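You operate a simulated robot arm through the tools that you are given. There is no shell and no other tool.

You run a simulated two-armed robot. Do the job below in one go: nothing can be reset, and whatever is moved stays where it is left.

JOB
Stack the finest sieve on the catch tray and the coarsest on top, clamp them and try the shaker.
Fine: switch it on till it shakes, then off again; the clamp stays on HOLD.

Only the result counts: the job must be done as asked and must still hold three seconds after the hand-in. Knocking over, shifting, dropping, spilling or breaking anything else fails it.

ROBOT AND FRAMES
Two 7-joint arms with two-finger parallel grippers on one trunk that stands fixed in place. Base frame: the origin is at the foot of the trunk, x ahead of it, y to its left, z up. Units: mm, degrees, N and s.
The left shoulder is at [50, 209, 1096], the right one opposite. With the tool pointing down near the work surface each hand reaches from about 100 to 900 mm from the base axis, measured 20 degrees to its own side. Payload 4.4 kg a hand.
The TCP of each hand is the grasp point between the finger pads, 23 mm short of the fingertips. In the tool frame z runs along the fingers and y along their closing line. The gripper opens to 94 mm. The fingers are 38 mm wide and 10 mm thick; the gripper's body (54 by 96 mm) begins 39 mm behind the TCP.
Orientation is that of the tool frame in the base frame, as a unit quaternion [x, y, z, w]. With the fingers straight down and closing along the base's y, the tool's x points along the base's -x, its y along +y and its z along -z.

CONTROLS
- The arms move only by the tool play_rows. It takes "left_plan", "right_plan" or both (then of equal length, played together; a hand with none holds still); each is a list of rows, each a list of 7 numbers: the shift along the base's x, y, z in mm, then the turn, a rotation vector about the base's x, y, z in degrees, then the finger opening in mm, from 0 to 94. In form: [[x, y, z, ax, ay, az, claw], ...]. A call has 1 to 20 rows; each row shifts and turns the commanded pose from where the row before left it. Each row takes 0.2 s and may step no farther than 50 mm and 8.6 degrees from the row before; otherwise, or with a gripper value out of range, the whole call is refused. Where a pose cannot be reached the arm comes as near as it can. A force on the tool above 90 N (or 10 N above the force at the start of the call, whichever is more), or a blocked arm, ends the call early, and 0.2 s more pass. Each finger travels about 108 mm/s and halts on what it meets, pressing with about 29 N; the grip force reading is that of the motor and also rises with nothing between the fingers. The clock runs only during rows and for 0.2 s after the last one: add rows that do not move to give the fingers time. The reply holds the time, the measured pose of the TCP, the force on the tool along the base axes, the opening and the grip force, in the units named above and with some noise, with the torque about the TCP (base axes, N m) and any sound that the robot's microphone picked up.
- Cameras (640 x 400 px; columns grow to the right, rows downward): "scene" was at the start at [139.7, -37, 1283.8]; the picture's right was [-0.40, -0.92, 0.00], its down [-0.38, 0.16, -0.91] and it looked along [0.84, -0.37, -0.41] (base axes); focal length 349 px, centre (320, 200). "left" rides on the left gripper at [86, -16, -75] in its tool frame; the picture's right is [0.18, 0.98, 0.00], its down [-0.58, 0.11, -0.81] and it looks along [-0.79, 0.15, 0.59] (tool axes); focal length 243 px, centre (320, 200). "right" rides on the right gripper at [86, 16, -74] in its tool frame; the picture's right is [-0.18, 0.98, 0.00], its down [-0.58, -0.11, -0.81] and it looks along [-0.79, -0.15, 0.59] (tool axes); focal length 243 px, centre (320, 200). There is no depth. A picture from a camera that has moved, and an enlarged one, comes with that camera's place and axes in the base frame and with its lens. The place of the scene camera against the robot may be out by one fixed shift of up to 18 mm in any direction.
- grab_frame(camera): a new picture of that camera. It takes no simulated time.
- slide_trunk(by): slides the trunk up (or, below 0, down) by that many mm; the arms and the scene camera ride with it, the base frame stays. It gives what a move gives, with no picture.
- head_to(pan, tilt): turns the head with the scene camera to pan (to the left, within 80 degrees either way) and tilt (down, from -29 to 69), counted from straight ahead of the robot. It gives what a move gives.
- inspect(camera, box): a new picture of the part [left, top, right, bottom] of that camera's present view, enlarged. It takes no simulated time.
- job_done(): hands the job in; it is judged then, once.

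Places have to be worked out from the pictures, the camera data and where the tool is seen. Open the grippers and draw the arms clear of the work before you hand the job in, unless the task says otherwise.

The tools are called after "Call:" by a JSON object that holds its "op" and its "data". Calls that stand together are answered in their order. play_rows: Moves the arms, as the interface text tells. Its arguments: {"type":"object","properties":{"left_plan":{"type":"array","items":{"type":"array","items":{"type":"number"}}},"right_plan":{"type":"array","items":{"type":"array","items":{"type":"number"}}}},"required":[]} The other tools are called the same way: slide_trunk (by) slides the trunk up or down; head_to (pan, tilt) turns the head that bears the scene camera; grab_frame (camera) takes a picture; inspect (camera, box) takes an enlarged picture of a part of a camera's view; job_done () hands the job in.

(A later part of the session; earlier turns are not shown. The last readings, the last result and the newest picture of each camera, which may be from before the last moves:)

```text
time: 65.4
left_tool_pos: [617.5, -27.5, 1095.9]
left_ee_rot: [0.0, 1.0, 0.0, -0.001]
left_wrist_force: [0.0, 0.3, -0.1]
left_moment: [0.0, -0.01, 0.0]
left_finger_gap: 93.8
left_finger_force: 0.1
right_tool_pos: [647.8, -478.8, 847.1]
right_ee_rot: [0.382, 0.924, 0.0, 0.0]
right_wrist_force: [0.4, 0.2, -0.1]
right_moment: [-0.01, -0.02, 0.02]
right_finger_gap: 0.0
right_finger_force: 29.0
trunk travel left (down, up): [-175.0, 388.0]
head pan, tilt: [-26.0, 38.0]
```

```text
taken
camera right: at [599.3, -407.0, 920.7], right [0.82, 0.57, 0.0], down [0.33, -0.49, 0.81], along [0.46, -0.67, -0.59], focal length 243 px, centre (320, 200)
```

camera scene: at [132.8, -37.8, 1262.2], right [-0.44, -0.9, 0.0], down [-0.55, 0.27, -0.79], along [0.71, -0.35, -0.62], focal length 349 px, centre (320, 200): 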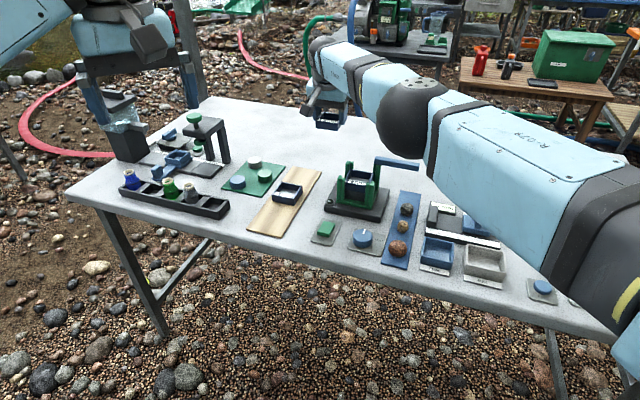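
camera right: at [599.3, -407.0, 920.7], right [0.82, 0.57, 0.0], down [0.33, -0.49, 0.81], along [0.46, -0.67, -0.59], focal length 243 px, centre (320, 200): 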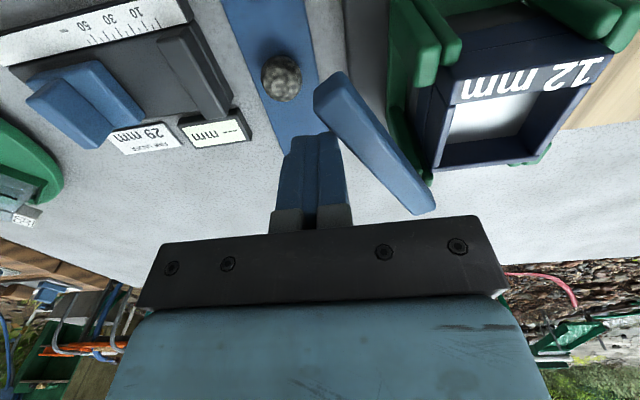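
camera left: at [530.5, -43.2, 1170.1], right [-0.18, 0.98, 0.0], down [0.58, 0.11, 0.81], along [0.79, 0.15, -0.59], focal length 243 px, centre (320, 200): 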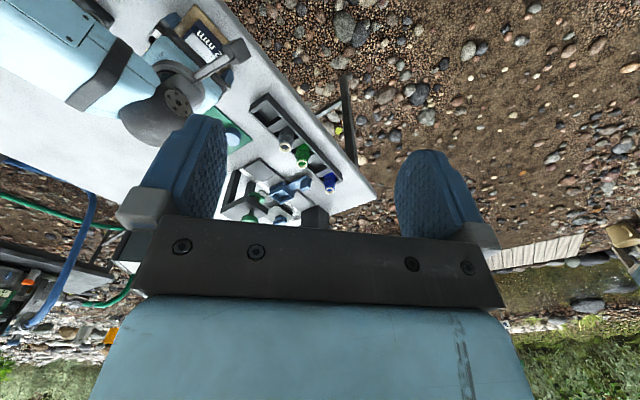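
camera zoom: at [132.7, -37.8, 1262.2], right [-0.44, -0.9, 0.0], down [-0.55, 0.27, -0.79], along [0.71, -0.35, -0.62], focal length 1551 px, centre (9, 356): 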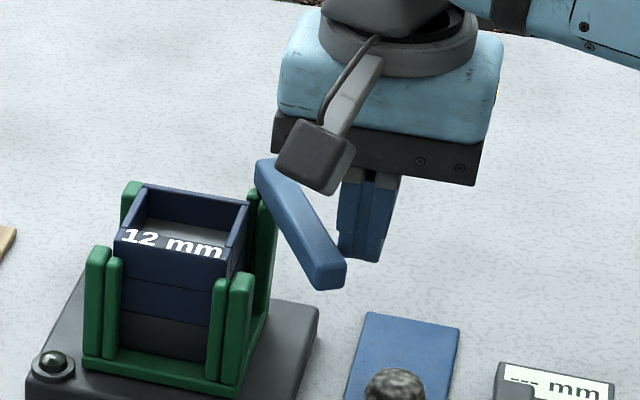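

Bar is at about 165°. I keep pushing it toward the stack, watching force as it comes over the sieve rim.

Call:
{"op": "play_rows", "data": {"right_plan": [[0.5, 7.4, 0, 0, 0, 0, 0], [0.5, 7.4, 0, 0, 0, 0, 0], [2, 7.3, 0, 0, 0, 0, 0], [2, 7.3, 0, 0, 0, 0, 0], [0, 0, 0, 0, 0, 0, 0]]}}

Call:
{"op": "inspect", "data": {"camera": "scene", "box": [330, 130, 430, 210]}}

Call:
{"op": "grab_frame", "data": {"camera": "right"}}

```text
time: 66.6
left_tool_pos: [617.0, -28.0, 1095.4]
left_ee_rot: [0.0, 1.0, 0.0, 0.0]
left_wrist_force: [0.9, -0.3, 0.2]
left_moment: [-0.02, -0.04, -0.03]
left_finger_gap: 93.9
left_finger_force: 0.2
right_tool_pos: [654.0, -450.6, 847.3]
right_ee_rot: [0.383, 0.924, 0.0, 0.001]
right_wrist_force: [-0.2, 0.4, -0.5]
right_moment: [0.01, -0.05, -0.02]
right_finger_gap: 0.0
right_finger_force: 28.5
trunk travel left (down, up): [-175.0, 388.0]
head pan, tilt: [-26.0, 38.0]
```

```text
5.00 times, centred on (380, 170) of scene
camera zoom: at [132.7, -37.8, 1262.2], right [-0.44, -0.9, 0.0], down [-0.55, 0.27, -0.79], along [0.71, -0.35, -0.62], focal length 1745 px, centre (20, 350)
```

zoom: 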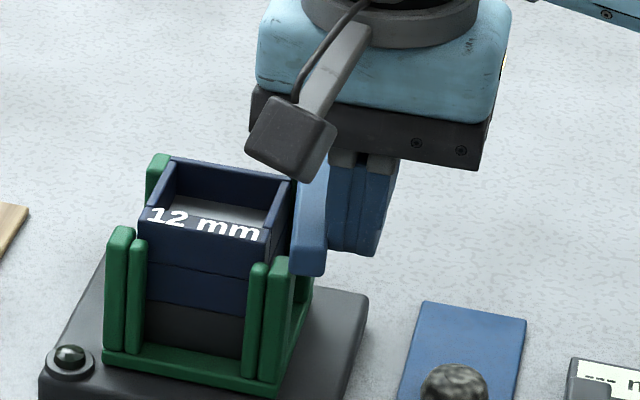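

```text
taken
camera right: at [604.4, -377.9, 920.3], right [0.83, 0.56, 0.0], down [0.33, -0.49, 0.81], along [0.45, -0.67, -0.59], focal length 243 px, centre (320, 200)
```

right: 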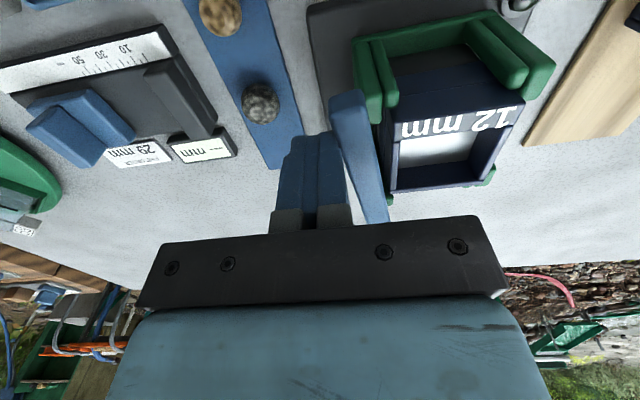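

The bar is next to the stack; before going on I zoom to compare bar underside with the sieve rim.

Call:
{"op": "inspect", "data": {"camera": "scene", "box": [350, 155, 400, 195]}}

Call:
{"op": "inspect", "data": {"camera": "right", "box": [310, 20, 530, 230]}}

```text
10.00 times, centred on (375, 175) of scene
camera zoom: at [132.7, -37.8, 1262.2], right [-0.44, -0.9, 0.0], down [-0.55, 0.27, -0.79], along [0.71, -0.35, -0.62], focal length 3490 px, centre (-230, 450)
```

zoom: 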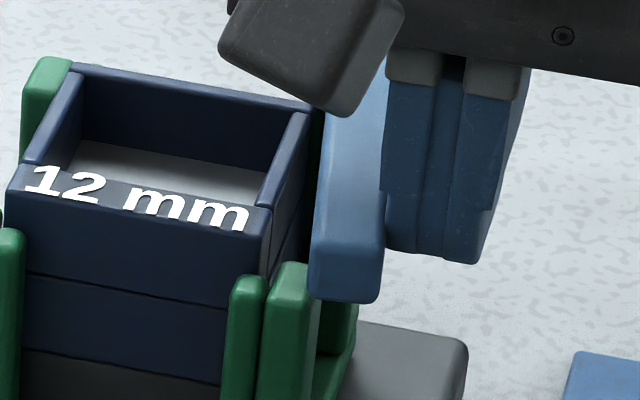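

```text
1.90 times, centred on (420, 125) of right
camera zoom: at [604.4, -377.9, 920.3], right [0.83, 0.56, 0.0], down [0.33, -0.49, 0.81], along [0.45, -0.67, -0.59], focal length 462 px, centre (130, 343)
```

zoom: 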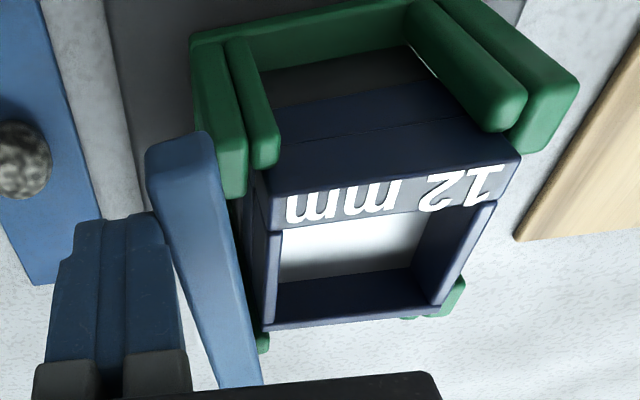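

By my estimate bar underside ≈ 820 and stack top ≈ 819–820: tight, as a clamp should be. I push on in small steps and watch force.

Call:
{"op": "play_rows", "data": {"right_plan": [[1.8, 3.5, 0, 0, 0, 0, 0], [1.8, 3.5, 0, 0, 0, 0, 0], [0, 0, 0, 0, 0, 0, 0]]}}

Call:
{"op": "inspect", "data": {"camera": "scene", "box": [350, 155, 400, 195]}}

Call:
{"op": "inspect", "data": {"camera": "right", "box": [310, 20, 530, 230]}}

```text
time: 67.4
left_tool_pos: [617.0, -27.5, 1095.9]
left_ee_rot: [0.0, 1.0, 0.0, 0.0]
left_wrist_force: [-0.2, 0.7, 0.6]
left_moment: [0.02, 0.02, -0.06]
left_finger_gap: 93.7
left_finger_force: 0.0
right_tool_pos: [656.7, -443.5, 847.6]
right_ee_rot: [0.383, 0.924, 0.0, 0.0]
right_wrist_force: [-0.7, 0.5, 0.1]
right_moment: [0.04, 0.0, -0.02]
right_finger_gap: 0.0
right_finger_force: 29.1
trunk travel left (down, up): [-175.0, 388.0]
head pan, tilt: [-26.0, 38.0]
```

```text
10.00 times, centred on (375, 175) of scene
camera zoom: at [132.7, -37.8, 1262.2], right [-0.44, -0.9, 0.0], down [-0.55, 0.27, -0.79], along [0.71, -0.35, -0.62], focal length 3490 px, centre (-230, 450)
```

zoom: 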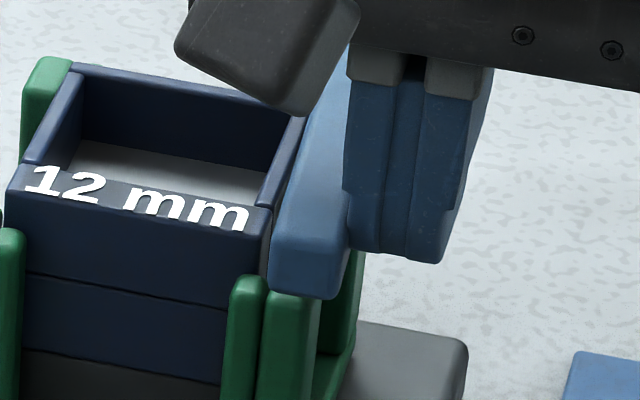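

```text
1.90 times, centred on (420, 125) of right
camera zoom: at [608.1, -370.8, 920.3], right [0.83, 0.56, 0.0], down [0.33, -0.49, 0.81], along [0.46, -0.67, -0.59], focal length 462 px, centre (130, 343)
```

zoom: 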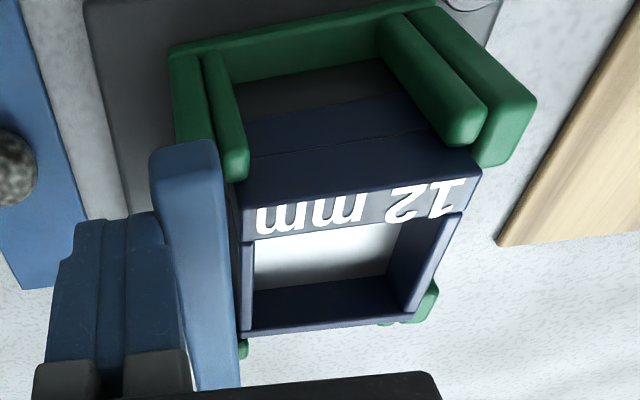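

No force, sieve unmoved. Two more small steps, this time the bar should come over the rim.

Call:
{"op": "play_rows", "data": {"right_plan": [[1.8, 3.4, 0, 0, 0, 0, 0], [1.8, 3.4, 0, 0, 0, 0, 0], [0, 0, 0, 0, 0, 0, 0]]}}

Call:
{"op": "inspect", "data": {"camera": "scene", "box": [350, 155, 400, 195]}}

Call:
{"op": "inspect", "data": {"camera": "right", "box": [310, 20, 530, 230]}}

```text
time: 68.2
left_tool_pos: [617.0, -26.9, 1095.7]
left_ee_rot: [0.001, 1.0, 0.0, 0.001]
left_wrist_force: [0.3, 0.1, -0.5]
left_moment: [0.0, 0.04, 0.01]
left_finger_gap: 94.2
left_finger_force: 0.1
right_tool_pos: [660.7, -437.9, 847.3]
right_ee_rot: [0.383, 0.924, 0.0, 0.001]
right_wrist_force: [-0.5, -0.3, -0.4]
right_moment: [0.05, -0.01, -0.03]
right_finger_gap: 0.0
right_finger_force: 29.1
trunk travel left (down, up): [-175.0, 388.0]
head pan, tilt: [-26.0, 38.0]
```

```text
10.00 times, centred on (375, 175) of scene
camera zoom: at [132.7, -37.8, 1262.2], right [-0.44, -0.9, 0.0], down [-0.55, 0.27, -0.79], along [0.71, -0.35, -0.62], focal length 3490 px, centre (-230, 450)
```

zoom: 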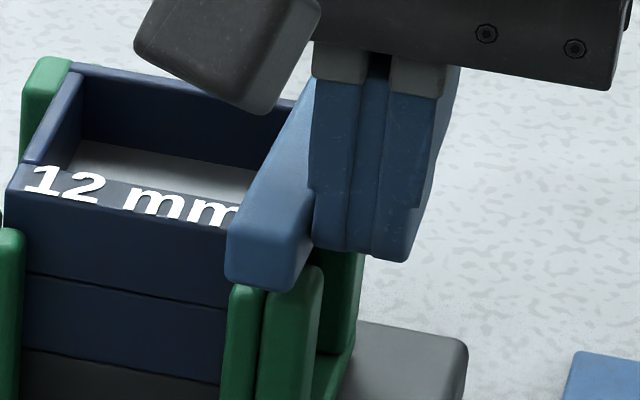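

```text
1.90 times, centred on (420, 125) of right
camera zoom: at [611.5, -364.2, 920.6], right [0.83, 0.56, 0.0], down [0.33, -0.49, 0.81], along [0.46, -0.67, -0.59], focal length 462 px, centre (130, 343)
```

zoom: 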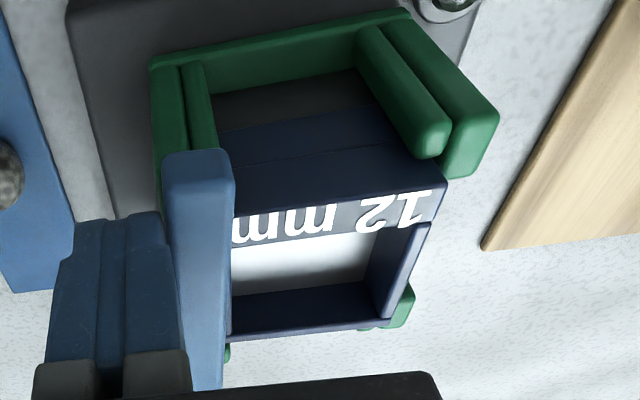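

The bar slides over the rim freely. I continue the swing in steps toward the stack's diagonal.

Call:
{"op": "play_rows", "data": {"right_plan": [[2.3, 4.1, 0, 0, 0, 0, 0], [2.3, 4.1, 0, 0, 0, 0, 0], [3.1, 4, 0, 0, 0, 0, 0], [3.1, 4, 0, 0, 0, 0, 0], [0, 0, 0, 0, 0, 0, 0]]}}

Call:
{"op": "inspect", "data": {"camera": "scene", "box": [335, 145, 405, 200]}}

Call:
{"op": "inspect", "data": {"camera": "right", "box": [290, 20, 510, 230]}}

```text
time: 69.4
left_tool_pos: [616.9, -28.1, 1096.6]
left_ee_rot: [-0.001, 1.0, 0.0, 0.0]
left_wrist_force: [-0.3, 1.2, 1.4]
left_moment: [-0.02, 0.01, 0.0]
left_finger_gap: 94.3
left_finger_force: 0.0
right_tool_pos: [672.0, -421.5, 848.4]
right_ee_rot: [0.383, 0.924, 0.0, 0.0]
right_wrist_force: [-0.8, 0.0, -1.1]
right_moment: [-0.03, -0.01, 0.01]
right_finger_gap: 0.3
right_finger_force: 28.5
trunk travel left (down, up): [-175.0, 388.0]
head pan, tilt: [-26.0, 38.0]
```

```text
7.27 times, centred on (370, 172) of scene
camera zoom: at [132.7, -37.8, 1262.2], right [-0.44, -0.9, 0.0], down [-0.55, 0.27, -0.79], along [0.71, -0.35, -0.62], focal length 2538 px, centre (-44, 400)
```

zoom: 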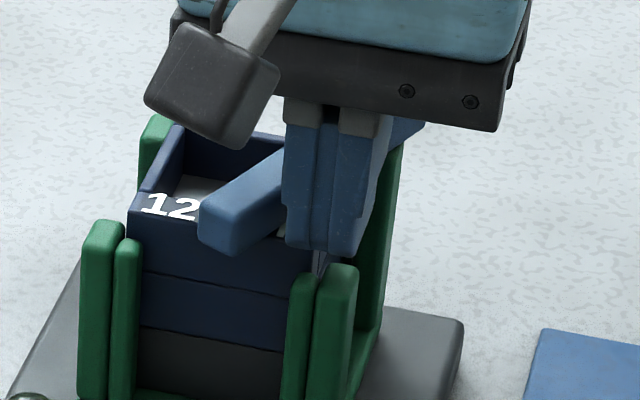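

```text
1.90 times, centred on (400, 125) of right
camera zoom: at [622.4, -348.1, 920.9], right [0.83, 0.56, 0.0], down [0.33, -0.49, 0.81], along [0.46, -0.67, -0.59], focal length 462 px, centre (168, 343)
```

zoom: 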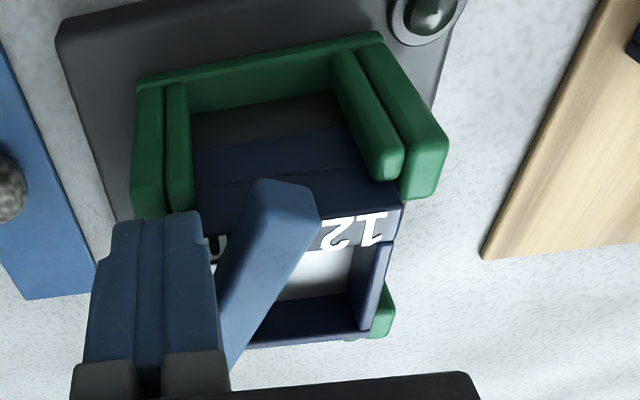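

Bar is about 20–25° short of the diagonal. I continue in small steps, watching for a stop or a click.

Call:
{"op": "play_rows", "data": {"right_plan": [[2.6, 2.5, 0, 0, 0, 0, 0], [2.6, 2.5, 0, 0, 0, 0, 0], [2.6, 2.4, 0, 0, 0, 0, 0], [0, 0, 0, 0, 0, 0, 0]]}}

Call:
{"op": "inspect", "data": {"camera": "right", "box": [290, 20, 510, 230]}}

Call:
{"op": "inspect", "data": {"camera": "scene", "box": [335, 145, 405, 200]}}

```text
time: 70.4
left_tool_pos: [617.1, -27.0, 1095.2]
left_ee_rot: [-0.001, 1.0, 0.001, 0.0]
left_wrist_force: [0.0, 0.3, 0.5]
left_moment: [0.0, 0.01, 0.01]
left_finger_gap: 94.1
left_finger_force: 0.0
right_tool_pos: [679.5, -413.1, 847.0]
right_ee_rot: [0.383, 0.924, 0.0, 0.0]
right_wrist_force: [0.2, -0.2, -0.1]
right_moment: [0.0, -0.03, -0.04]
right_finger_gap: 0.1
right_finger_force: 29.4
trunk travel left (down, up): [-175.0, 388.0]
head pan, tilt: [-26.0, 38.0]
```

```text
1.90 times, centred on (400, 125) of right
camera zoom: at [630.5, -340.5, 920.5], right [0.83, 0.56, 0.0], down [0.33, -0.49, 0.81], along [0.45, -0.67, -0.59], focal length 462 px, centre (168, 343)
```

zoom: 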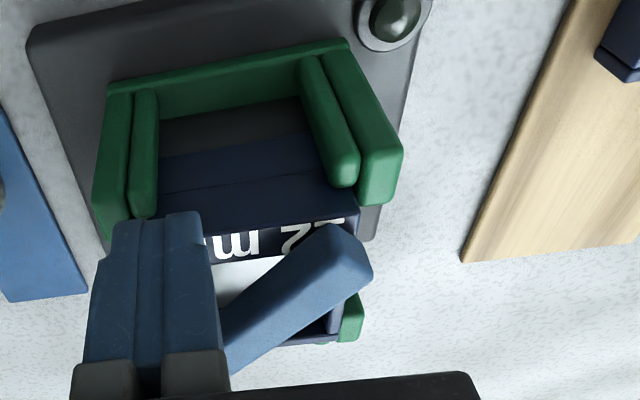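

```text
7.27 times, centred on (370, 172) of scene
camera zoom: at [132.7, -37.8, 1262.2], right [-0.44, -0.9, 0.0], down [-0.55, 0.27, -0.79], along [0.71, -0.35, -0.62], focal length 2538 px, centre (-44, 400)
```

zoom: 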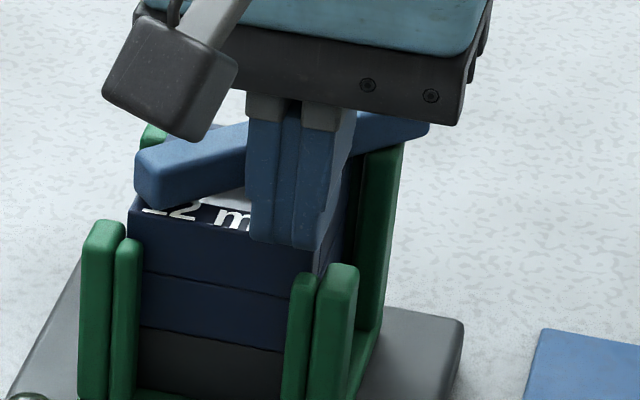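

The bar is now at ≈ 93° (diagonal across the stack). No stop felt yet; I push a few mm more to find whether there's a hard stop.

Call:
{"op": "play_rows", "data": {"right_plan": [[3, 1.8, 0, 0, 0, 0, 0], [3, 1.8, 0, 0, 0, 0, 0], [0, 0, 0, 0, 0, 0, 0]]}}

Call:
{"op": "inspect", "data": {"camera": "right", "box": [290, 20, 510, 230]}}

Call:
{"op": "inspect", "data": {"camera": "scene", "box": [335, 145, 405, 200]}}

```text
time: 71.2
left_tool_pos: [617.5, -27.5, 1095.8]
left_ee_rot: [0.0, 1.0, 0.0, 0.0]
left_wrist_force: [-0.4, 0.2, 0.2]
left_moment: [0.0, 0.02, 0.0]
left_finger_gap: 94.3
left_finger_force: 0.1
right_tool_pos: [685.2, -410.0, 847.3]
right_ee_rot: [0.383, 0.924, 0.0, 0.0]
right_wrist_force: [1.2, 0.4, -0.5]
right_moment: [-0.02, 0.04, 0.02]
right_finger_gap: 0.0
right_finger_force: 28.7
trunk travel left (down, up): [-175.0, 388.0]
head pan, tilt: [-26.0, 38.0]
```

```text
1.90 times, centred on (400, 125) of right
camera zoom: at [636.4, -336.8, 920.4], right [0.83, 0.56, 0.0], down [0.33, -0.49, 0.81], along [0.46, -0.67, -0.59], focal length 462 px, centre (168, 343)
```

zoom: 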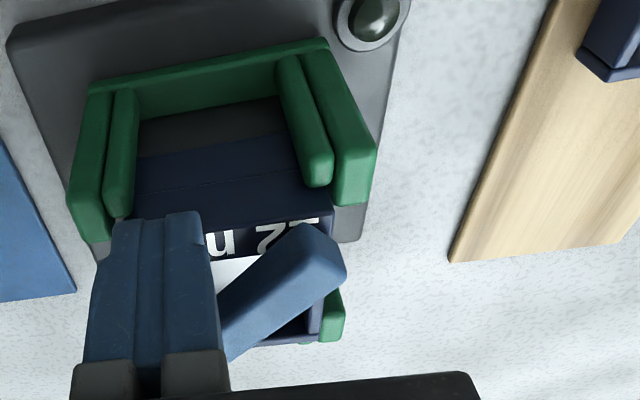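

```text
7.27 times, centred on (370, 172) of scene
camera zoom: at [132.7, -37.8, 1262.2], right [-0.44, -0.9, 0.0], down [-0.55, 0.27, -0.79], along [0.71, -0.35, -0.62], focal length 2538 px, centre (-44, 400)
```

zoom: 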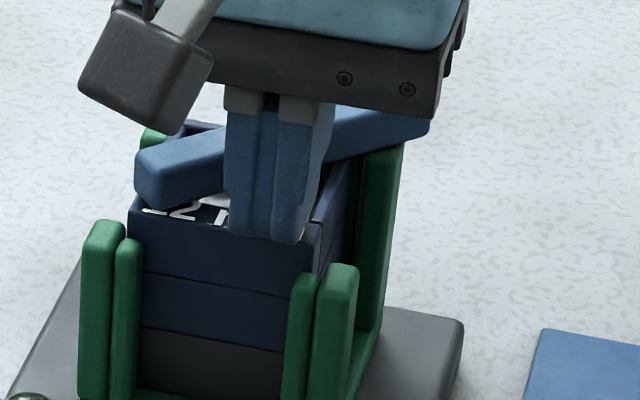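

The bar hasn't moved since the last step while the finger did — it apparently snapped ahead to its HOLD position. I push a couple of mm more to confirm a stop by force.

Call:
{"op": "play_rows", "data": {"right_plan": [[2, 1, 0, 0, 0, 0, 0], [2, 1, 0, 0, 0, 0, 0], [0, 0, 0, 0, 0, 0, 0]]}}

Call:
{"op": "inspect", "data": {"camera": "scene", "box": [335, 145, 405, 200]}}

```text
time: 72.0
left_tool_pos: [616.7, -27.2, 1096.4]
left_ee_rot: [0.0, 1.0, 0.0, 0.0]
left_wrist_force: [0.1, -0.9, -0.2]
left_moment: [0.02, 0.01, 0.02]
left_finger_gap: 93.8
left_finger_force: 0.1
right_tool_pos: [690.0, -409.4, 847.2]
right_ee_rot: [0.383, 0.924, 0.0, 0.001]
right_wrist_force: [-0.1, 0.1, 0.1]
right_moment: [0.03, -0.01, -0.01]
right_finger_gap: 0.3
right_finger_force: 29.3
trunk travel left (down, up): [-175.0, 388.0]
head pan, tilt: [-26.0, 38.0]
```

```text
7.27 times, centred on (370, 172) of scene
camera zoom: at [132.7, -37.8, 1262.2], right [-0.44, -0.9, 0.0], down [-0.55, 0.27, -0.79], along [0.71, -0.35, -0.62], focal length 2538 px, centre (-44, 400)
```

zoom: 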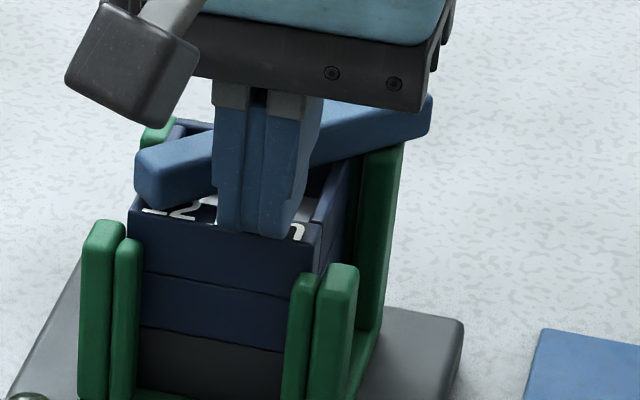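

Still no touch, the bar stays put. I feel gently with 1 mm steps to see whether it resists.

Call:
{"op": "play_rows", "data": {"right_plan": [[1.2, 0.3, 0, 0, 0, 0, 0], [1.2, 0.3, 0, 0, 0, 0, 0], [0, 0, 0, 0, 0, 0, 0]]}}

Call:
{"op": "inspect", "data": {"camera": "right", "box": [290, 20, 510, 230]}}

```text
time: 72.8
left_tool_pos: [615.8, -27.2, 1097.0]
left_ee_rot: [0.001, 1.0, 0.001, 0.0]
left_wrist_force: [0.6, 0.8, 0.2]
left_moment: [0.01, 0.03, 0.02]
left_finger_gap: 93.9
left_finger_force: 0.1
right_tool_pos: [691.0, -407.1, 846.5]
right_ee_rot: [0.382, 0.924, -0.001, 0.0]
right_wrist_force: [-4.0, 2.8, -2.1]
right_moment: [0.08, 0.09, 0.03]
right_finger_gap: 0.1
right_finger_force: 29.0
trunk travel left (down, up): [-175.0, 388.0]
head pan, tilt: [-26.0, 38.0]
```

```text
1.90 times, centred on (400, 125) of right
camera zoom: at [642.3, -334.0, 920.9], right [0.82, 0.57, 0.0], down [0.34, -0.49, 0.81], along [0.46, -0.67, -0.59], focal length 462 px, centre (168, 343)
```

zoom: 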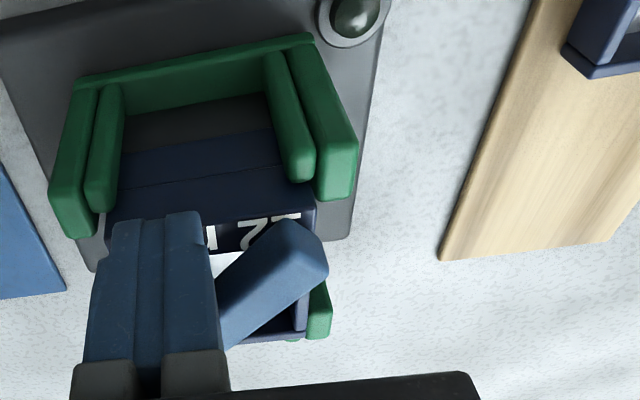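

Resistance builds at once (5 N for ~1 mm), while the free swing took none: the bar is at its HOLD stop. I back off and lift away, then check everything.

Call:
{"op": "play_rows", "data": {"right_plan": [[-5, -2, 0, 0, 0, 0, 0], [-6, -4, 0, 0, 0, 0, 0], [0, 0, 20, 0, 0, 0, 0], [0, 0, 30, 0, 0, 0, 0], [-15, 5, 25, 0, 0, 0, 0], [0, 0, 0, 0, 0, 0, 0]]}}

Call:
{"op": "grab_frame", "data": {"camera": "right"}}

Call:
{"op": "inspect", "data": {"camera": "right", "box": [240, 0, 480, 170]}}

Call:
{"op": "inspect", "data": {"camera": "scene", "box": [335, 150, 405, 205]}}

```text
time: 74.2
left_tool_pos: [616.8, -27.3, 1095.9]
left_ee_rot: [0.0, 1.0, 0.0, -0.001]
left_wrist_force: [-0.4, -0.5, -0.5]
left_moment: [0.01, 0.01, 0.0]
left_finger_gap: 94.0
left_finger_force: 0.0
right_tool_pos: [666.4, -409.3, 923.6]
right_ee_rot: [0.383, 0.924, 0.0, 0.0]
right_wrist_force: [0.9, 0.5, 0.1]
right_moment: [0.0, 0.0, 0.0]
right_finger_gap: 0.1
right_finger_force: 29.0
trunk travel left (down, up): [-175.0, 388.0]
head pan, tilt: [-26.0, 38.0]
```

```text
taken
camera right: at [617.4, -335.9, 995.7], right [0.83, 0.56, 0.0], down [0.34, -0.49, 0.81], along [0.45, -0.67, -0.59], focal length 243 px, centre (320, 200)
```

right: 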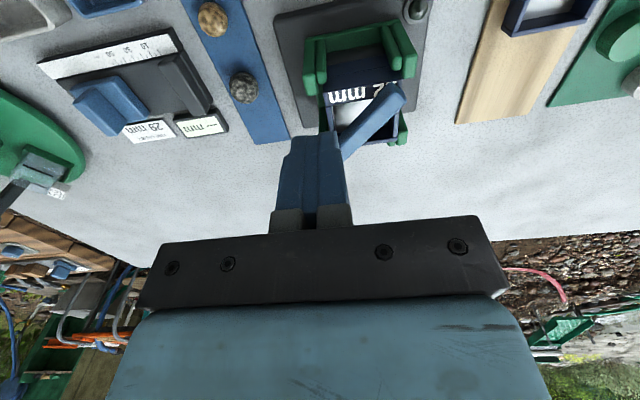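

```text
2.35 times, centred on (360, 85) of right
camera zoom: at [617.4, -335.9, 995.7], right [0.83, 0.56, 0.0], down [0.34, -0.49, 0.81], along [0.45, -0.67, -0.59], focal length 571 px, centre (226, 471)
```

zoom: 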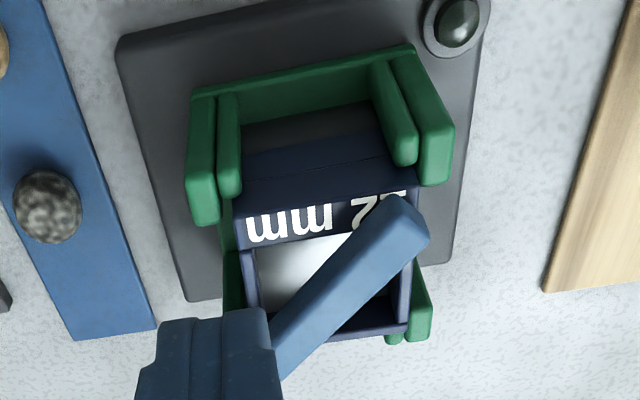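

```text
7.27 times, centred on (370, 178) of scene
camera zoom: at [133.0, -38.0, 1262.1], right [-0.44, -0.9, 0.0], down [-0.55, 0.27, -0.79], along [0.71, -0.35, -0.62], focal length 2538 px, centre (-44, 364)
```

zoom: 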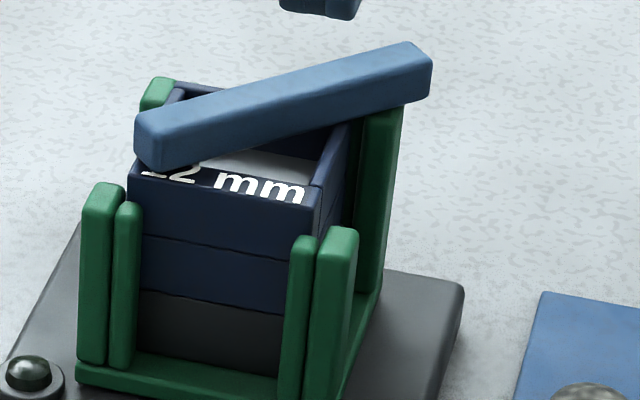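

The clamp bar lies over the stack and the sieves are undisturbed. Next I go above the green rocker switch (≈ (665,-300)) to locate its ON end.

Call:
{"op": "play_rows", "data": {"right_plan": [[-2, 28, 0, 0, 0, 0, 0], [-2, 28, 0, 0, 0, 0, 0], [-2, 28, 0, 0, 0, 0, 0], [0, 29, -13, 0, 0, 0, 0], [0, 0, -40, 0, 0, 0, 0], [0, 0, -30, 0, 0, 0, 0], [0, 0, 0, 0, 0, 0, 0]]}}

Call:
{"op": "grab_frame", "data": {"camera": "right"}}

Call:
{"op": "inspect", "data": {"camera": "right", "box": [230, 10, 410, 150]}}

Call:
{"op": "inspect", "data": {"camera": "scene", "box": [300, 190, 390, 255]}}

```text
time: 75.8
left_tool_pos: [616.4, -27.2, 1096.8]
left_ee_rot: [0.0, 1.0, 0.0, 0.001]
left_wrist_force: [-0.6, 0.6, -0.4]
left_moment: [-0.01, -0.02, -0.03]
left_finger_gap: 93.8
left_finger_force: 0.1
right_tool_pos: [660.4, -295.2, 839.7]
right_ee_rot: [0.382, 0.924, -0.001, 0.0]
right_wrist_force: [0.6, 0.7, 1.0]
right_moment: [-0.01, 0.0, -0.02]
right_finger_gap: 0.0
right_finger_force: 28.8
trunk travel left (down, up): [-175.0, 388.0]
head pan, tilt: [-26.0, 38.0]
```

```text
taken
camera right: at [611.0, -223.1, 912.9], right [0.82, 0.57, 0.0], down [0.33, -0.49, 0.81], along [0.46, -0.67, -0.59], focal length 243 px, centre (320, 200)
```

right: 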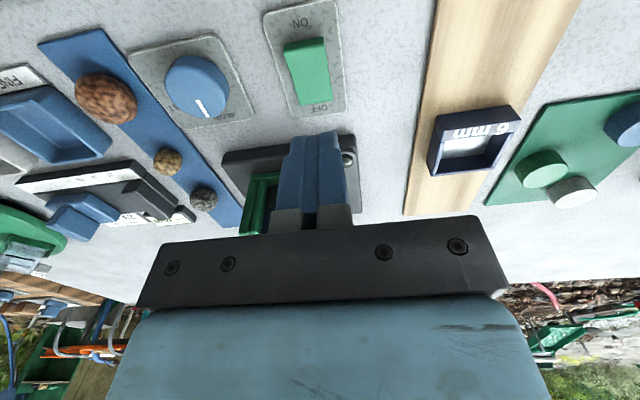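

```text
2.86 times, centred on (320, 80) of right
camera zoom: at [611.0, -223.1, 912.9], right [0.82, 0.57, 0.0], down [0.33, -0.49, 0.81], along [0.46, -0.67, -0.59], focal length 693 px, centre (320, 543)
```

zoom: 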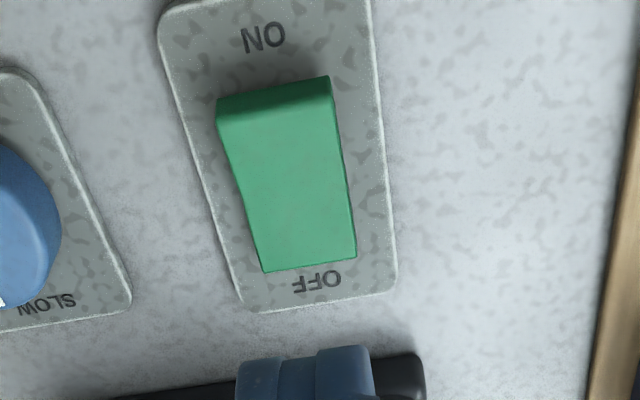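

```text
6.15 times, centred on (345, 222) of scene
camera zoom: at [132.5, -37.7, 1262.2], right [-0.44, -0.9, 0.0], down [-0.55, 0.27, -0.79], along [0.71, -0.35, -0.62], focal length 2148 px, centre (166, 62)
```

zoom: 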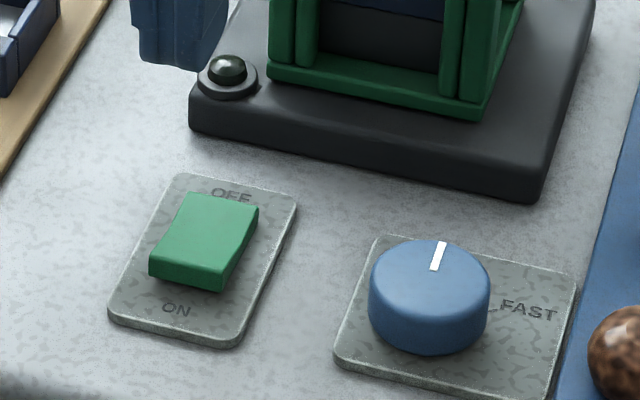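

The knob is on SLOW; the rocker's ON end (near, toward 135°) stands up at ≈ (644,-289). I place the closed fingertips so their inner edge overlaps ~10 mm of the ON end and come down above it.

Call:
{"op": "play_rows", "data": {"right_plan": [[-11.6, 6.3, -10, 0, 0, 0, 0], [-11.6, 6.2, -20, 0, 0, 0, 0], [0, 0, -20, 0, 0, 0, 0], [0, 0, -15, 0, 0, 0, 0], [0, 0, 0, 0, 0, 0, 0]]}}

Call:
{"op": "inspect", "data": {"camera": "scene", "box": [290, 180, 390, 260]}}

Call:
{"op": "grab_frame", "data": {"camera": "right"}}

```text
time: 77.0
left_tool_pos: [616.1, -27.6, 1095.2]
left_ee_rot: [0.0, 1.0, 0.001, -0.001]
left_wrist_force: [-0.7, -0.7, 0.1]
left_moment: [0.02, 0.0, 0.01]
left_finger_gap: 94.0
left_finger_force: 0.1
right_tool_pos: [636.1, -282.6, 774.0]
right_ee_rot: [0.383, 0.924, 0.001, 0.0]
right_wrist_force: [-0.1, -0.4, 0.5]
right_moment: [0.01, 0.0, 0.03]
right_finger_gap: 0.2
right_finger_force: 28.6
trunk travel left (down, up): [-175.0, 388.0]
head pan, tilt: [-26.0, 38.0]
```

```text
5.00 times, centred on (340, 220) of scene
camera zoom: at [132.6, -37.7, 1262.2], right [-0.44, -0.9, 0.0], down [-0.55, 0.27, -0.79], along [0.71, -0.35, -0.62], focal length 1745 px, centre (220, 100)
```

zoom: 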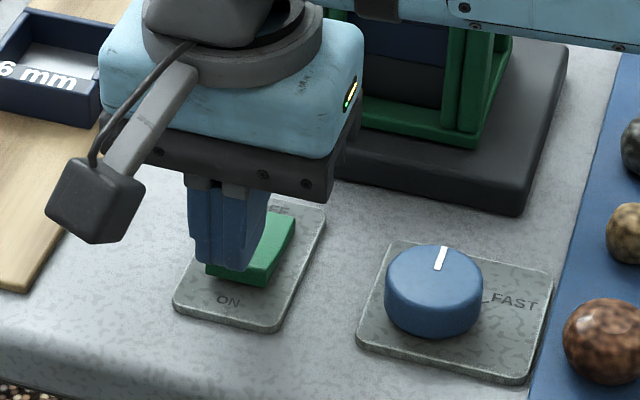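

```text
taken
camera right: at [587.2, -209.9, 847.2], right [0.83, 0.56, 0.0], down [0.33, -0.49, 0.81], along [0.46, -0.67, -0.59], focal length 243 px, centre (320, 200)
```

right: 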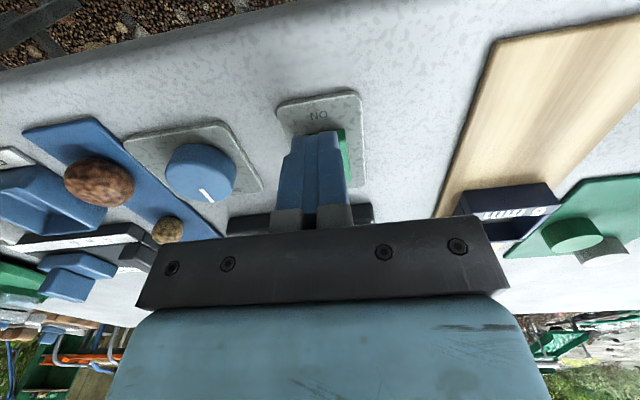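

Positioned over the ON end. I press down in small steps, watching force and sound.

Call:
{"op": "play_rows", "data": {"right_plan": [[0, 0, -6, 0, 0, 0, 0], [0, 0, -5, 0, 0, 0, 0], [0, 0, -3, 0, 0, 0, 0], [0, 0, -2, 0, 0, 0, 0], [0, 0, 0, 0, 0, 0, 0]]}}

Call:
{"op": "inspect", "data": {"camera": "scene", "box": [290, 180, 390, 260]}}

```text
time: 78.2
left_tool_pos: [616.6, -28.1, 1095.2]
left_ee_rot: [0.0, 1.0, 0.0, 0.0]
left_wrist_force: [0.9, 0.2, 0.4]
left_moment: [-0.03, 0.04, 0.02]
left_finger_gap: 93.8
left_finger_force: 0.1
right_tool_pos: [635.8, -283.0, 758.3]
right_ee_rot: [0.383, 0.924, 0.001, 0.0]
right_wrist_force: [0.7, -0.4, 0.6]
right_moment: [-0.03, 0.01, 0.01]
right_finger_gap: 0.0
right_finger_force: 29.1
trunk travel left (down, up): [-175.0, 388.0]
head pan, tilt: [-26.0, 38.0]
```

```text
5.00 times, centred on (340, 220) of scene
camera zoom: at [132.6, -37.8, 1262.2], right [-0.44, -0.9, 0.0], down [-0.55, 0.27, -0.79], along [0.71, -0.35, -0.62], focal length 1745 px, centre (220, 100)
```

zoom: 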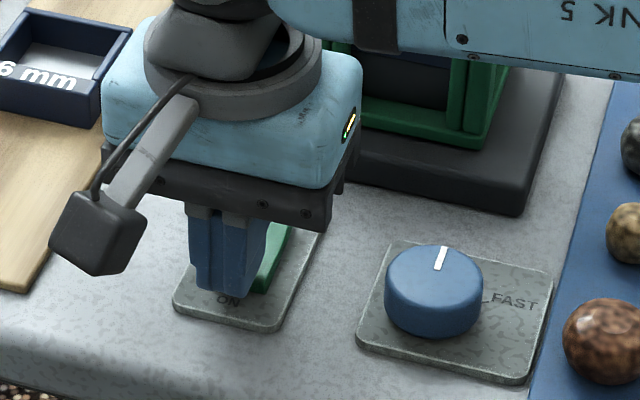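

No contact yet (tip ≈ 735). Continue in 2 mm steps.

Call:
{"op": "play_rows", "data": {"right_plan": [[0, 0, -2, 0, 0, 0, 0], [0, 0, -2, 0, 0, 0, 0], [0, 0, 0, 0, 0, 0, 0]]}}

Call:
{"op": "inspect", "data": {"camera": "scene", "box": [310, 210, 360, 250]}}

Call:
{"op": "inspect", "data": {"camera": "right", "box": [250, 60, 400, 190]}}

```text
time: 79.0
left_tool_pos: [614.2, -26.3, 1098.1]
left_ee_rot: [0.0, 1.0, 0.0, 0.002]
left_wrist_force: [0.6, -0.6, 0.5]
left_moment: [0.0, -0.03, -0.01]
left_finger_gap: 94.3
left_finger_force: 0.0
right_tool_pos: [635.5, -282.8, 757.5]
right_ee_rot: [0.384, 0.923, 0.0, 0.003]
right_wrist_force: [-0.6, -7.1, 25.6]
right_moment: [-0.53, -0.31, 0.11]
right_finger_gap: 0.0
right_finger_force: 28.9
trunk travel left (down, up): [-175.0, 388.0]
head pan, tilt: [-26.0, 38.0]
```

```text
10.00 times, centred on (335, 230) of scene
camera zoom: at [130.0, -37.1, 1262.9], right [-0.44, -0.9, 0.0], down [-0.55, 0.27, -0.79], along [0.71, -0.35, -0.61], focal length 3490 px, centre (170, -100)
```

zoom: 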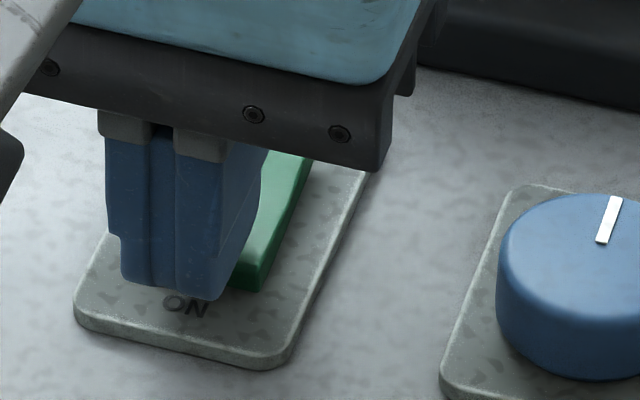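

```text
3.08 times, centred on (325, 125) of right
camera zoom: at [586.8, -210.0, 831.1], right [0.83, 0.56, 0.0], down [0.33, -0.49, 0.81], along [0.46, -0.67, -0.59], focal length 746 px, centre (305, 431)
```

zoom: 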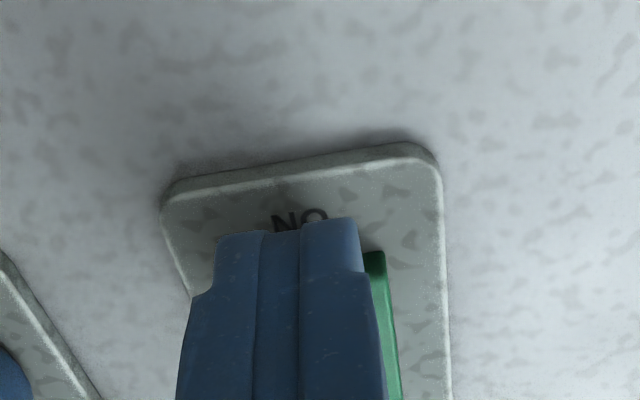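

25 N with the rocker not yet tipped; the contact is ~10 mm in from the end, fairly near its pivot. I lift, move 4 mm outward for more leverage, and press again.

Call:
{"op": "play_rows", "data": {"right_plan": [[0, 0, 7, 0, 0, 0, 0], [-2.8, 2.8, 0, 0, 0, 0, 0], [0, 0, -5, 0, 0, 0, 0], [0, 0, -2, 0, 0, 0, 0], [0, 0, -2, 0, 0, 0, 0], [0, 0, 0, 0, 0, 0, 0]]}}

Call:
{"op": "inspect", "data": {"camera": "scene", "box": [310, 210, 360, 250]}}

```text
time: 80.4
left_tool_pos: [615.4, -26.1, 1098.9]
left_ee_rot: [0.0, 1.0, -0.001, 0.002]
left_wrist_force: [-0.6, -0.7, 0.8]
left_moment: [0.01, 0.0, -0.05]
left_finger_gap: 93.8
left_finger_force: 0.0
right_tool_pos: [633.2, -279.4, 757.3]
right_ee_rot: [0.383, 0.924, 0.001, 0.005]
right_wrist_force: [0.1, -3.9, 35.5]
right_moment: [-0.64, -0.45, 0.37]
right_finger_gap: 0.0
right_finger_force: 28.8
trunk travel left (down, up): [-175.0, 388.0]
head pan, tilt: [-26.0, 38.0]
```

```text
10.00 times, centred on (335, 230) of scene
camera zoom: at [129.1, -36.4, 1263.1], right [-0.44, -0.9, 0.0], down [-0.55, 0.27, -0.79], along [0.71, -0.35, -0.61], focal length 3490 px, centre (170, -100)
```

zoom: 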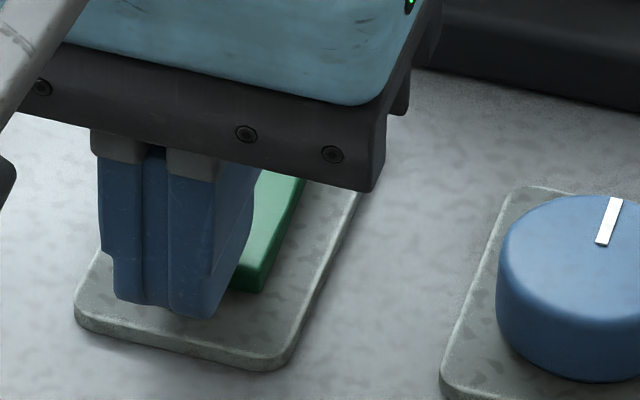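

35 N and the ON end still stands. I press further, up to roughly 60 N, looking for the tip-over.

Call:
{"op": "play_rows", "data": {"right_plan": [[0, 0, -1.5, 0, 0, 0, 0], [0, 0, -1.5, 0, 0, 0, 0], [0, 0, 0, 0, 0, 0, 0]]}}

Call:
{"op": "inspect", "data": {"camera": "scene", "box": [310, 210, 360, 250]}}

Call:
{"op": "inspect", "data": {"camera": "right", "box": [250, 60, 400, 190]}}

```text
time: 81.2
left_tool_pos: [612.3, -26.0, 1099.4]
left_ee_rot: [0.0, 1.0, -0.001, 0.003]
left_wrist_force: [-0.9, 0.3, -0.1]
left_moment: [0.0, -0.02, 0.03]
left_finger_gap: 93.9
left_finger_force: 0.1
right_tool_pos: [633.3, -279.7, 758.1]
right_ee_rot: [0.383, 0.924, 0.001, 0.006]
right_wrist_force: [-0.3, -8.7, 51.7]
right_moment: [-0.98, -0.62, 0.49]
right_finger_gap: 0.1
right_finger_force: 28.8
trunk travel left (down, up): [-175.0, 388.0]
head pan, tilt: [-26.0, 38.0]
```

```text
10.00 times, centred on (335, 230) of scene
camera zoom: at [127.2, -35.9, 1263.3], right [-0.44, -0.9, 0.0], down [-0.55, 0.27, -0.79], along [0.71, -0.35, -0.61], focal length 3490 px, centre (170, -100)
```

zoom: 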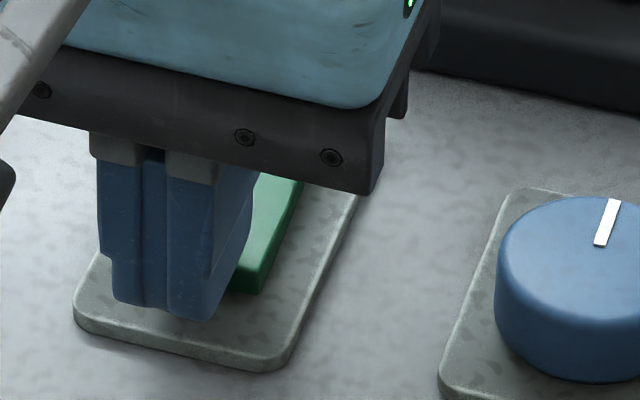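

```text
3.08 times, centred on (325, 125) of right
camera zoom: at [583.0, -206.5, 829.9], right [0.83, 0.56, 0.01], down [0.32, -0.49, 0.81], along [0.46, -0.67, -0.59], focal length 746 px, centre (305, 431)
```

zoom: 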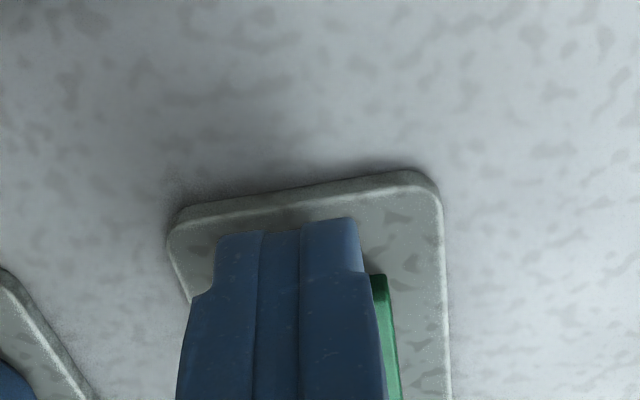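

52 N without tipping, too much. I lift off and look at the rocker again.

Call:
{"op": "play_rows", "data": {"right_plan": [[0, 0, 8, 0, 0, 0, 0], [0, 0, 15, 0, 0, 0, 0], [0, 0, 25, 0, 0, 0, 0], [5, -5, 25, 0, 0, 0, 0], [0, 0, 0, 0, 0, 0, 0]]}}

Call:
{"op": "inspect", "data": {"camera": "right", "box": [240, 0, 420, 140]}}

Call:
{"op": "inspect", "data": {"camera": "scene", "box": [305, 210, 355, 250]}}

Call:
{"op": "inspect", "data": {"camera": "scene", "box": [320, 145, 420, 225]}}

```text
time: 82.4
left_tool_pos: [616.4, -28.5, 1095.5]
left_ee_rot: [0.0, 1.0, 0.0, 0.001]
left_wrist_force: [0.2, 0.4, 0.2]
left_moment: [-0.01, -0.04, 0.01]
left_finger_gap: 93.9
left_finger_force: 0.0
right_tool_pos: [638.8, -286.1, 821.8]
right_ee_rot: [0.383, 0.924, -0.001, -0.002]
right_wrist_force: [-0.2, 0.2, -0.5]
right_moment: [-0.01, -0.02, -0.01]
right_finger_gap: 0.2
right_finger_force: 28.8
trunk travel left (down, up): [-175.0, 388.0]
head pan, tilt: [-26.0, 38.0]
```

```text
2.86 times, centred on (330, 70) of right
camera zoom: at [589.4, -212.2, 895.1], right [0.83, 0.56, 0.0], down [0.34, -0.49, 0.81], along [0.45, -0.67, -0.59], focal length 693 px, centre (291, 571)
```

zoom: 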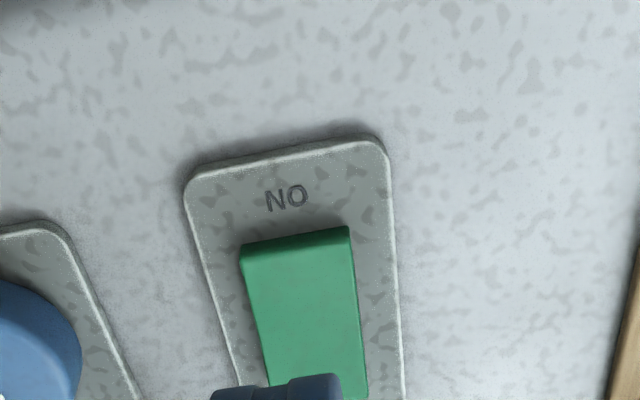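

```text
10.00 times, centred on (330, 230) of scene
camera zoom: at [132.9, -37.9, 1262.1], right [-0.44, -0.9, 0.0], down [-0.55, 0.27, -0.79], along [0.71, -0.35, -0.62], focal length 3490 px, centre (220, -100)
```

zoom: 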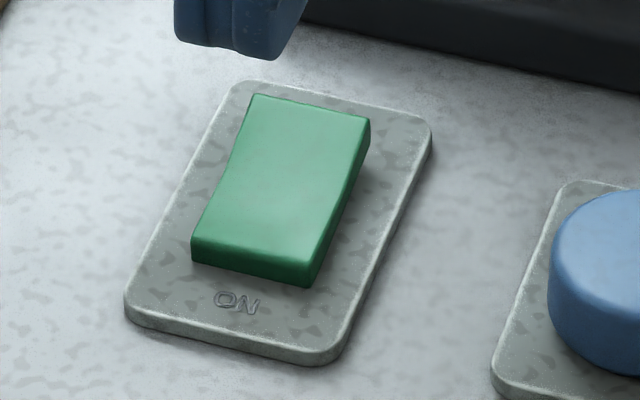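

```text
5.00 times, centred on (370, 185) of scene
camera zoom: at [132.9, -37.9, 1262.1], right [-0.44, -0.9, 0.0], down [-0.55, 0.27, -0.79], along [0.71, -0.35, -0.62], focal length 1745 px, centre (70, 275)
```

zoom: 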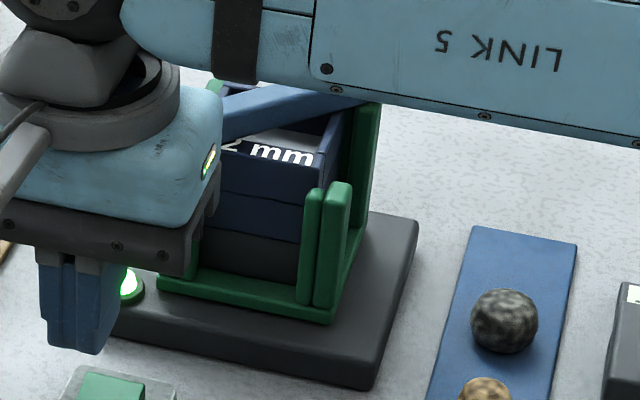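

It did tip: the OFF end is now raised and the lamp glows green, so the shaker is on. I wait a moment and check for sound/shaking.

Call:
{"op": "play_rows", "data": {"right_plan": [[0, 0, 0, 0, 0, 0, 0], [0, 0, 0, 0, 0, 0, 0], [0, 0, 0, 0, 0, 0, 0]]}}

Call:
{"op": "inspect", "data": {"camera": "scene", "box": [320, 145, 420, 225]}}

Call:
{"op": "grab_frame", "data": {"camera": "left"}}

```text
time: 83.2
left_tool_pos: [617.2, -27.3, 1096.5]
left_ee_rot: [0.0, 1.0, 0.0, 0.0]
left_wrist_force: [-0.5, 0.1, 0.2]
left_moment: [0.0, -0.01, -0.02]
left_finger_gap: 93.9
left_finger_force: 0.0
right_tool_pos: [639.1, -284.7, 822.0]
right_ee_rot: [0.383, 0.924, 0.0, 0.0]
right_wrist_force: [-1.1, 0.6, 0.8]
right_moment: [0.0, 0.0, 0.04]
right_finger_gap: 0.0
right_finger_force: 29.0
trunk travel left (down, up): [-175.0, 388.0]
head pan, tilt: [-26.0, 38.0]
```

```text
5.00 times, centred on (370, 185) of scene
camera zoom: at [132.7, -37.8, 1262.2], right [-0.44, -0.9, 0.0], down [-0.55, 0.27, -0.79], along [0.71, -0.35, -0.62], focal length 1745 px, centre (70, 275)
```

zoom: 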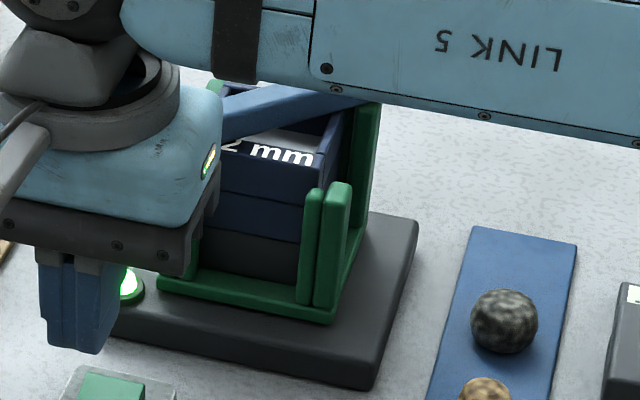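

```text
taken
camera left: at [529.5, -43.4, 1170.7], right [-0.18, 0.98, 0.0], down [0.58, 0.11, 0.81], along [0.79, 0.15, -0.59], focal length 243 px, centre (320, 200)
```

left: 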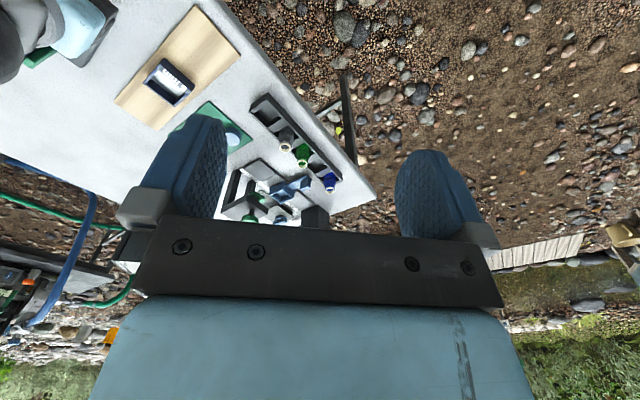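

Lamp is lit; the stack seems slightly displaced between frames. I take closer frames over two ticks to see if it truly shakes.

Call:
{"op": "inspect", "data": {"camera": "scene", "box": [350, 160, 400, 200]}}

Call:
{"op": "play_rows", "data": {"right_plan": [[0, 0, 0, 0, 0, 0, 0]]}}

Call:
{"op": "inspect", "data": {"camera": "scene", "box": [350, 160, 400, 200]}}

```text
10.00 times, centred on (375, 180) of scene
camera zoom: at [132.7, -37.8, 1262.2], right [-0.44, -0.9, 0.0], down [-0.55, 0.27, -0.79], along [0.71, -0.35, -0.62], focal length 3490 px, centre (-230, 400)
```

zoom: 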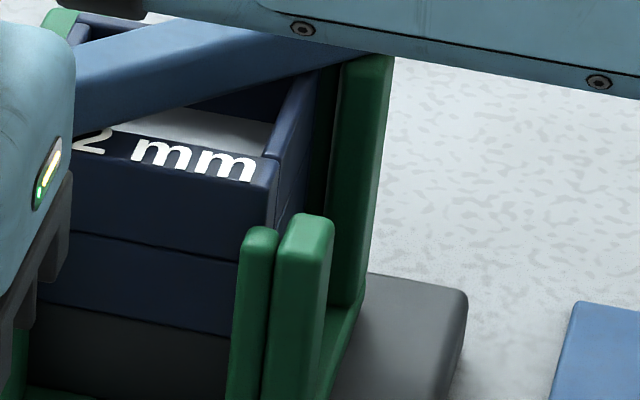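

```text
time: 83.6
left_tool_pos: [615.2, -27.6, 1097.1]
left_ee_rot: [0.0, 1.0, 0.001, 0.001]
left_wrist_force: [0.1, -0.1, 0.5]
left_moment: [0.01, -0.02, -0.04]
left_finger_gap: 94.1
left_finger_force: 0.1
right_tool_pos: [638.8, -285.6, 822.1]
right_ee_rot: [0.383, 0.924, 0.001, 0.0]
right_wrist_force: [-0.1, 0.3, -0.7]
right_moment: [0.04, 0.0, 0.02]
right_finger_gap: 0.0
right_finger_force: 28.5
trunk travel left (down, up): [-175.0, 388.0]
head pan, tilt: [-26.0, 38.0]
```

```text
10.00 times, centred on (375, 180) of scene
camera zoom: at [132.7, -37.8, 1262.2], right [-0.44, -0.9, 0.0], down [-0.55, 0.27, -0.79], along [0.71, -0.35, -0.62], focal length 3490 px, centre (-230, 400)
```

zoom: 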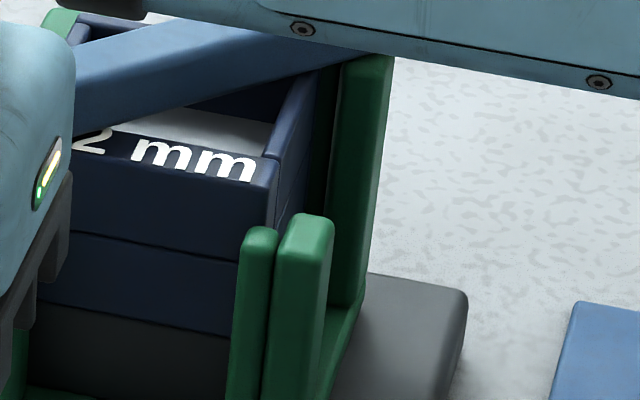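

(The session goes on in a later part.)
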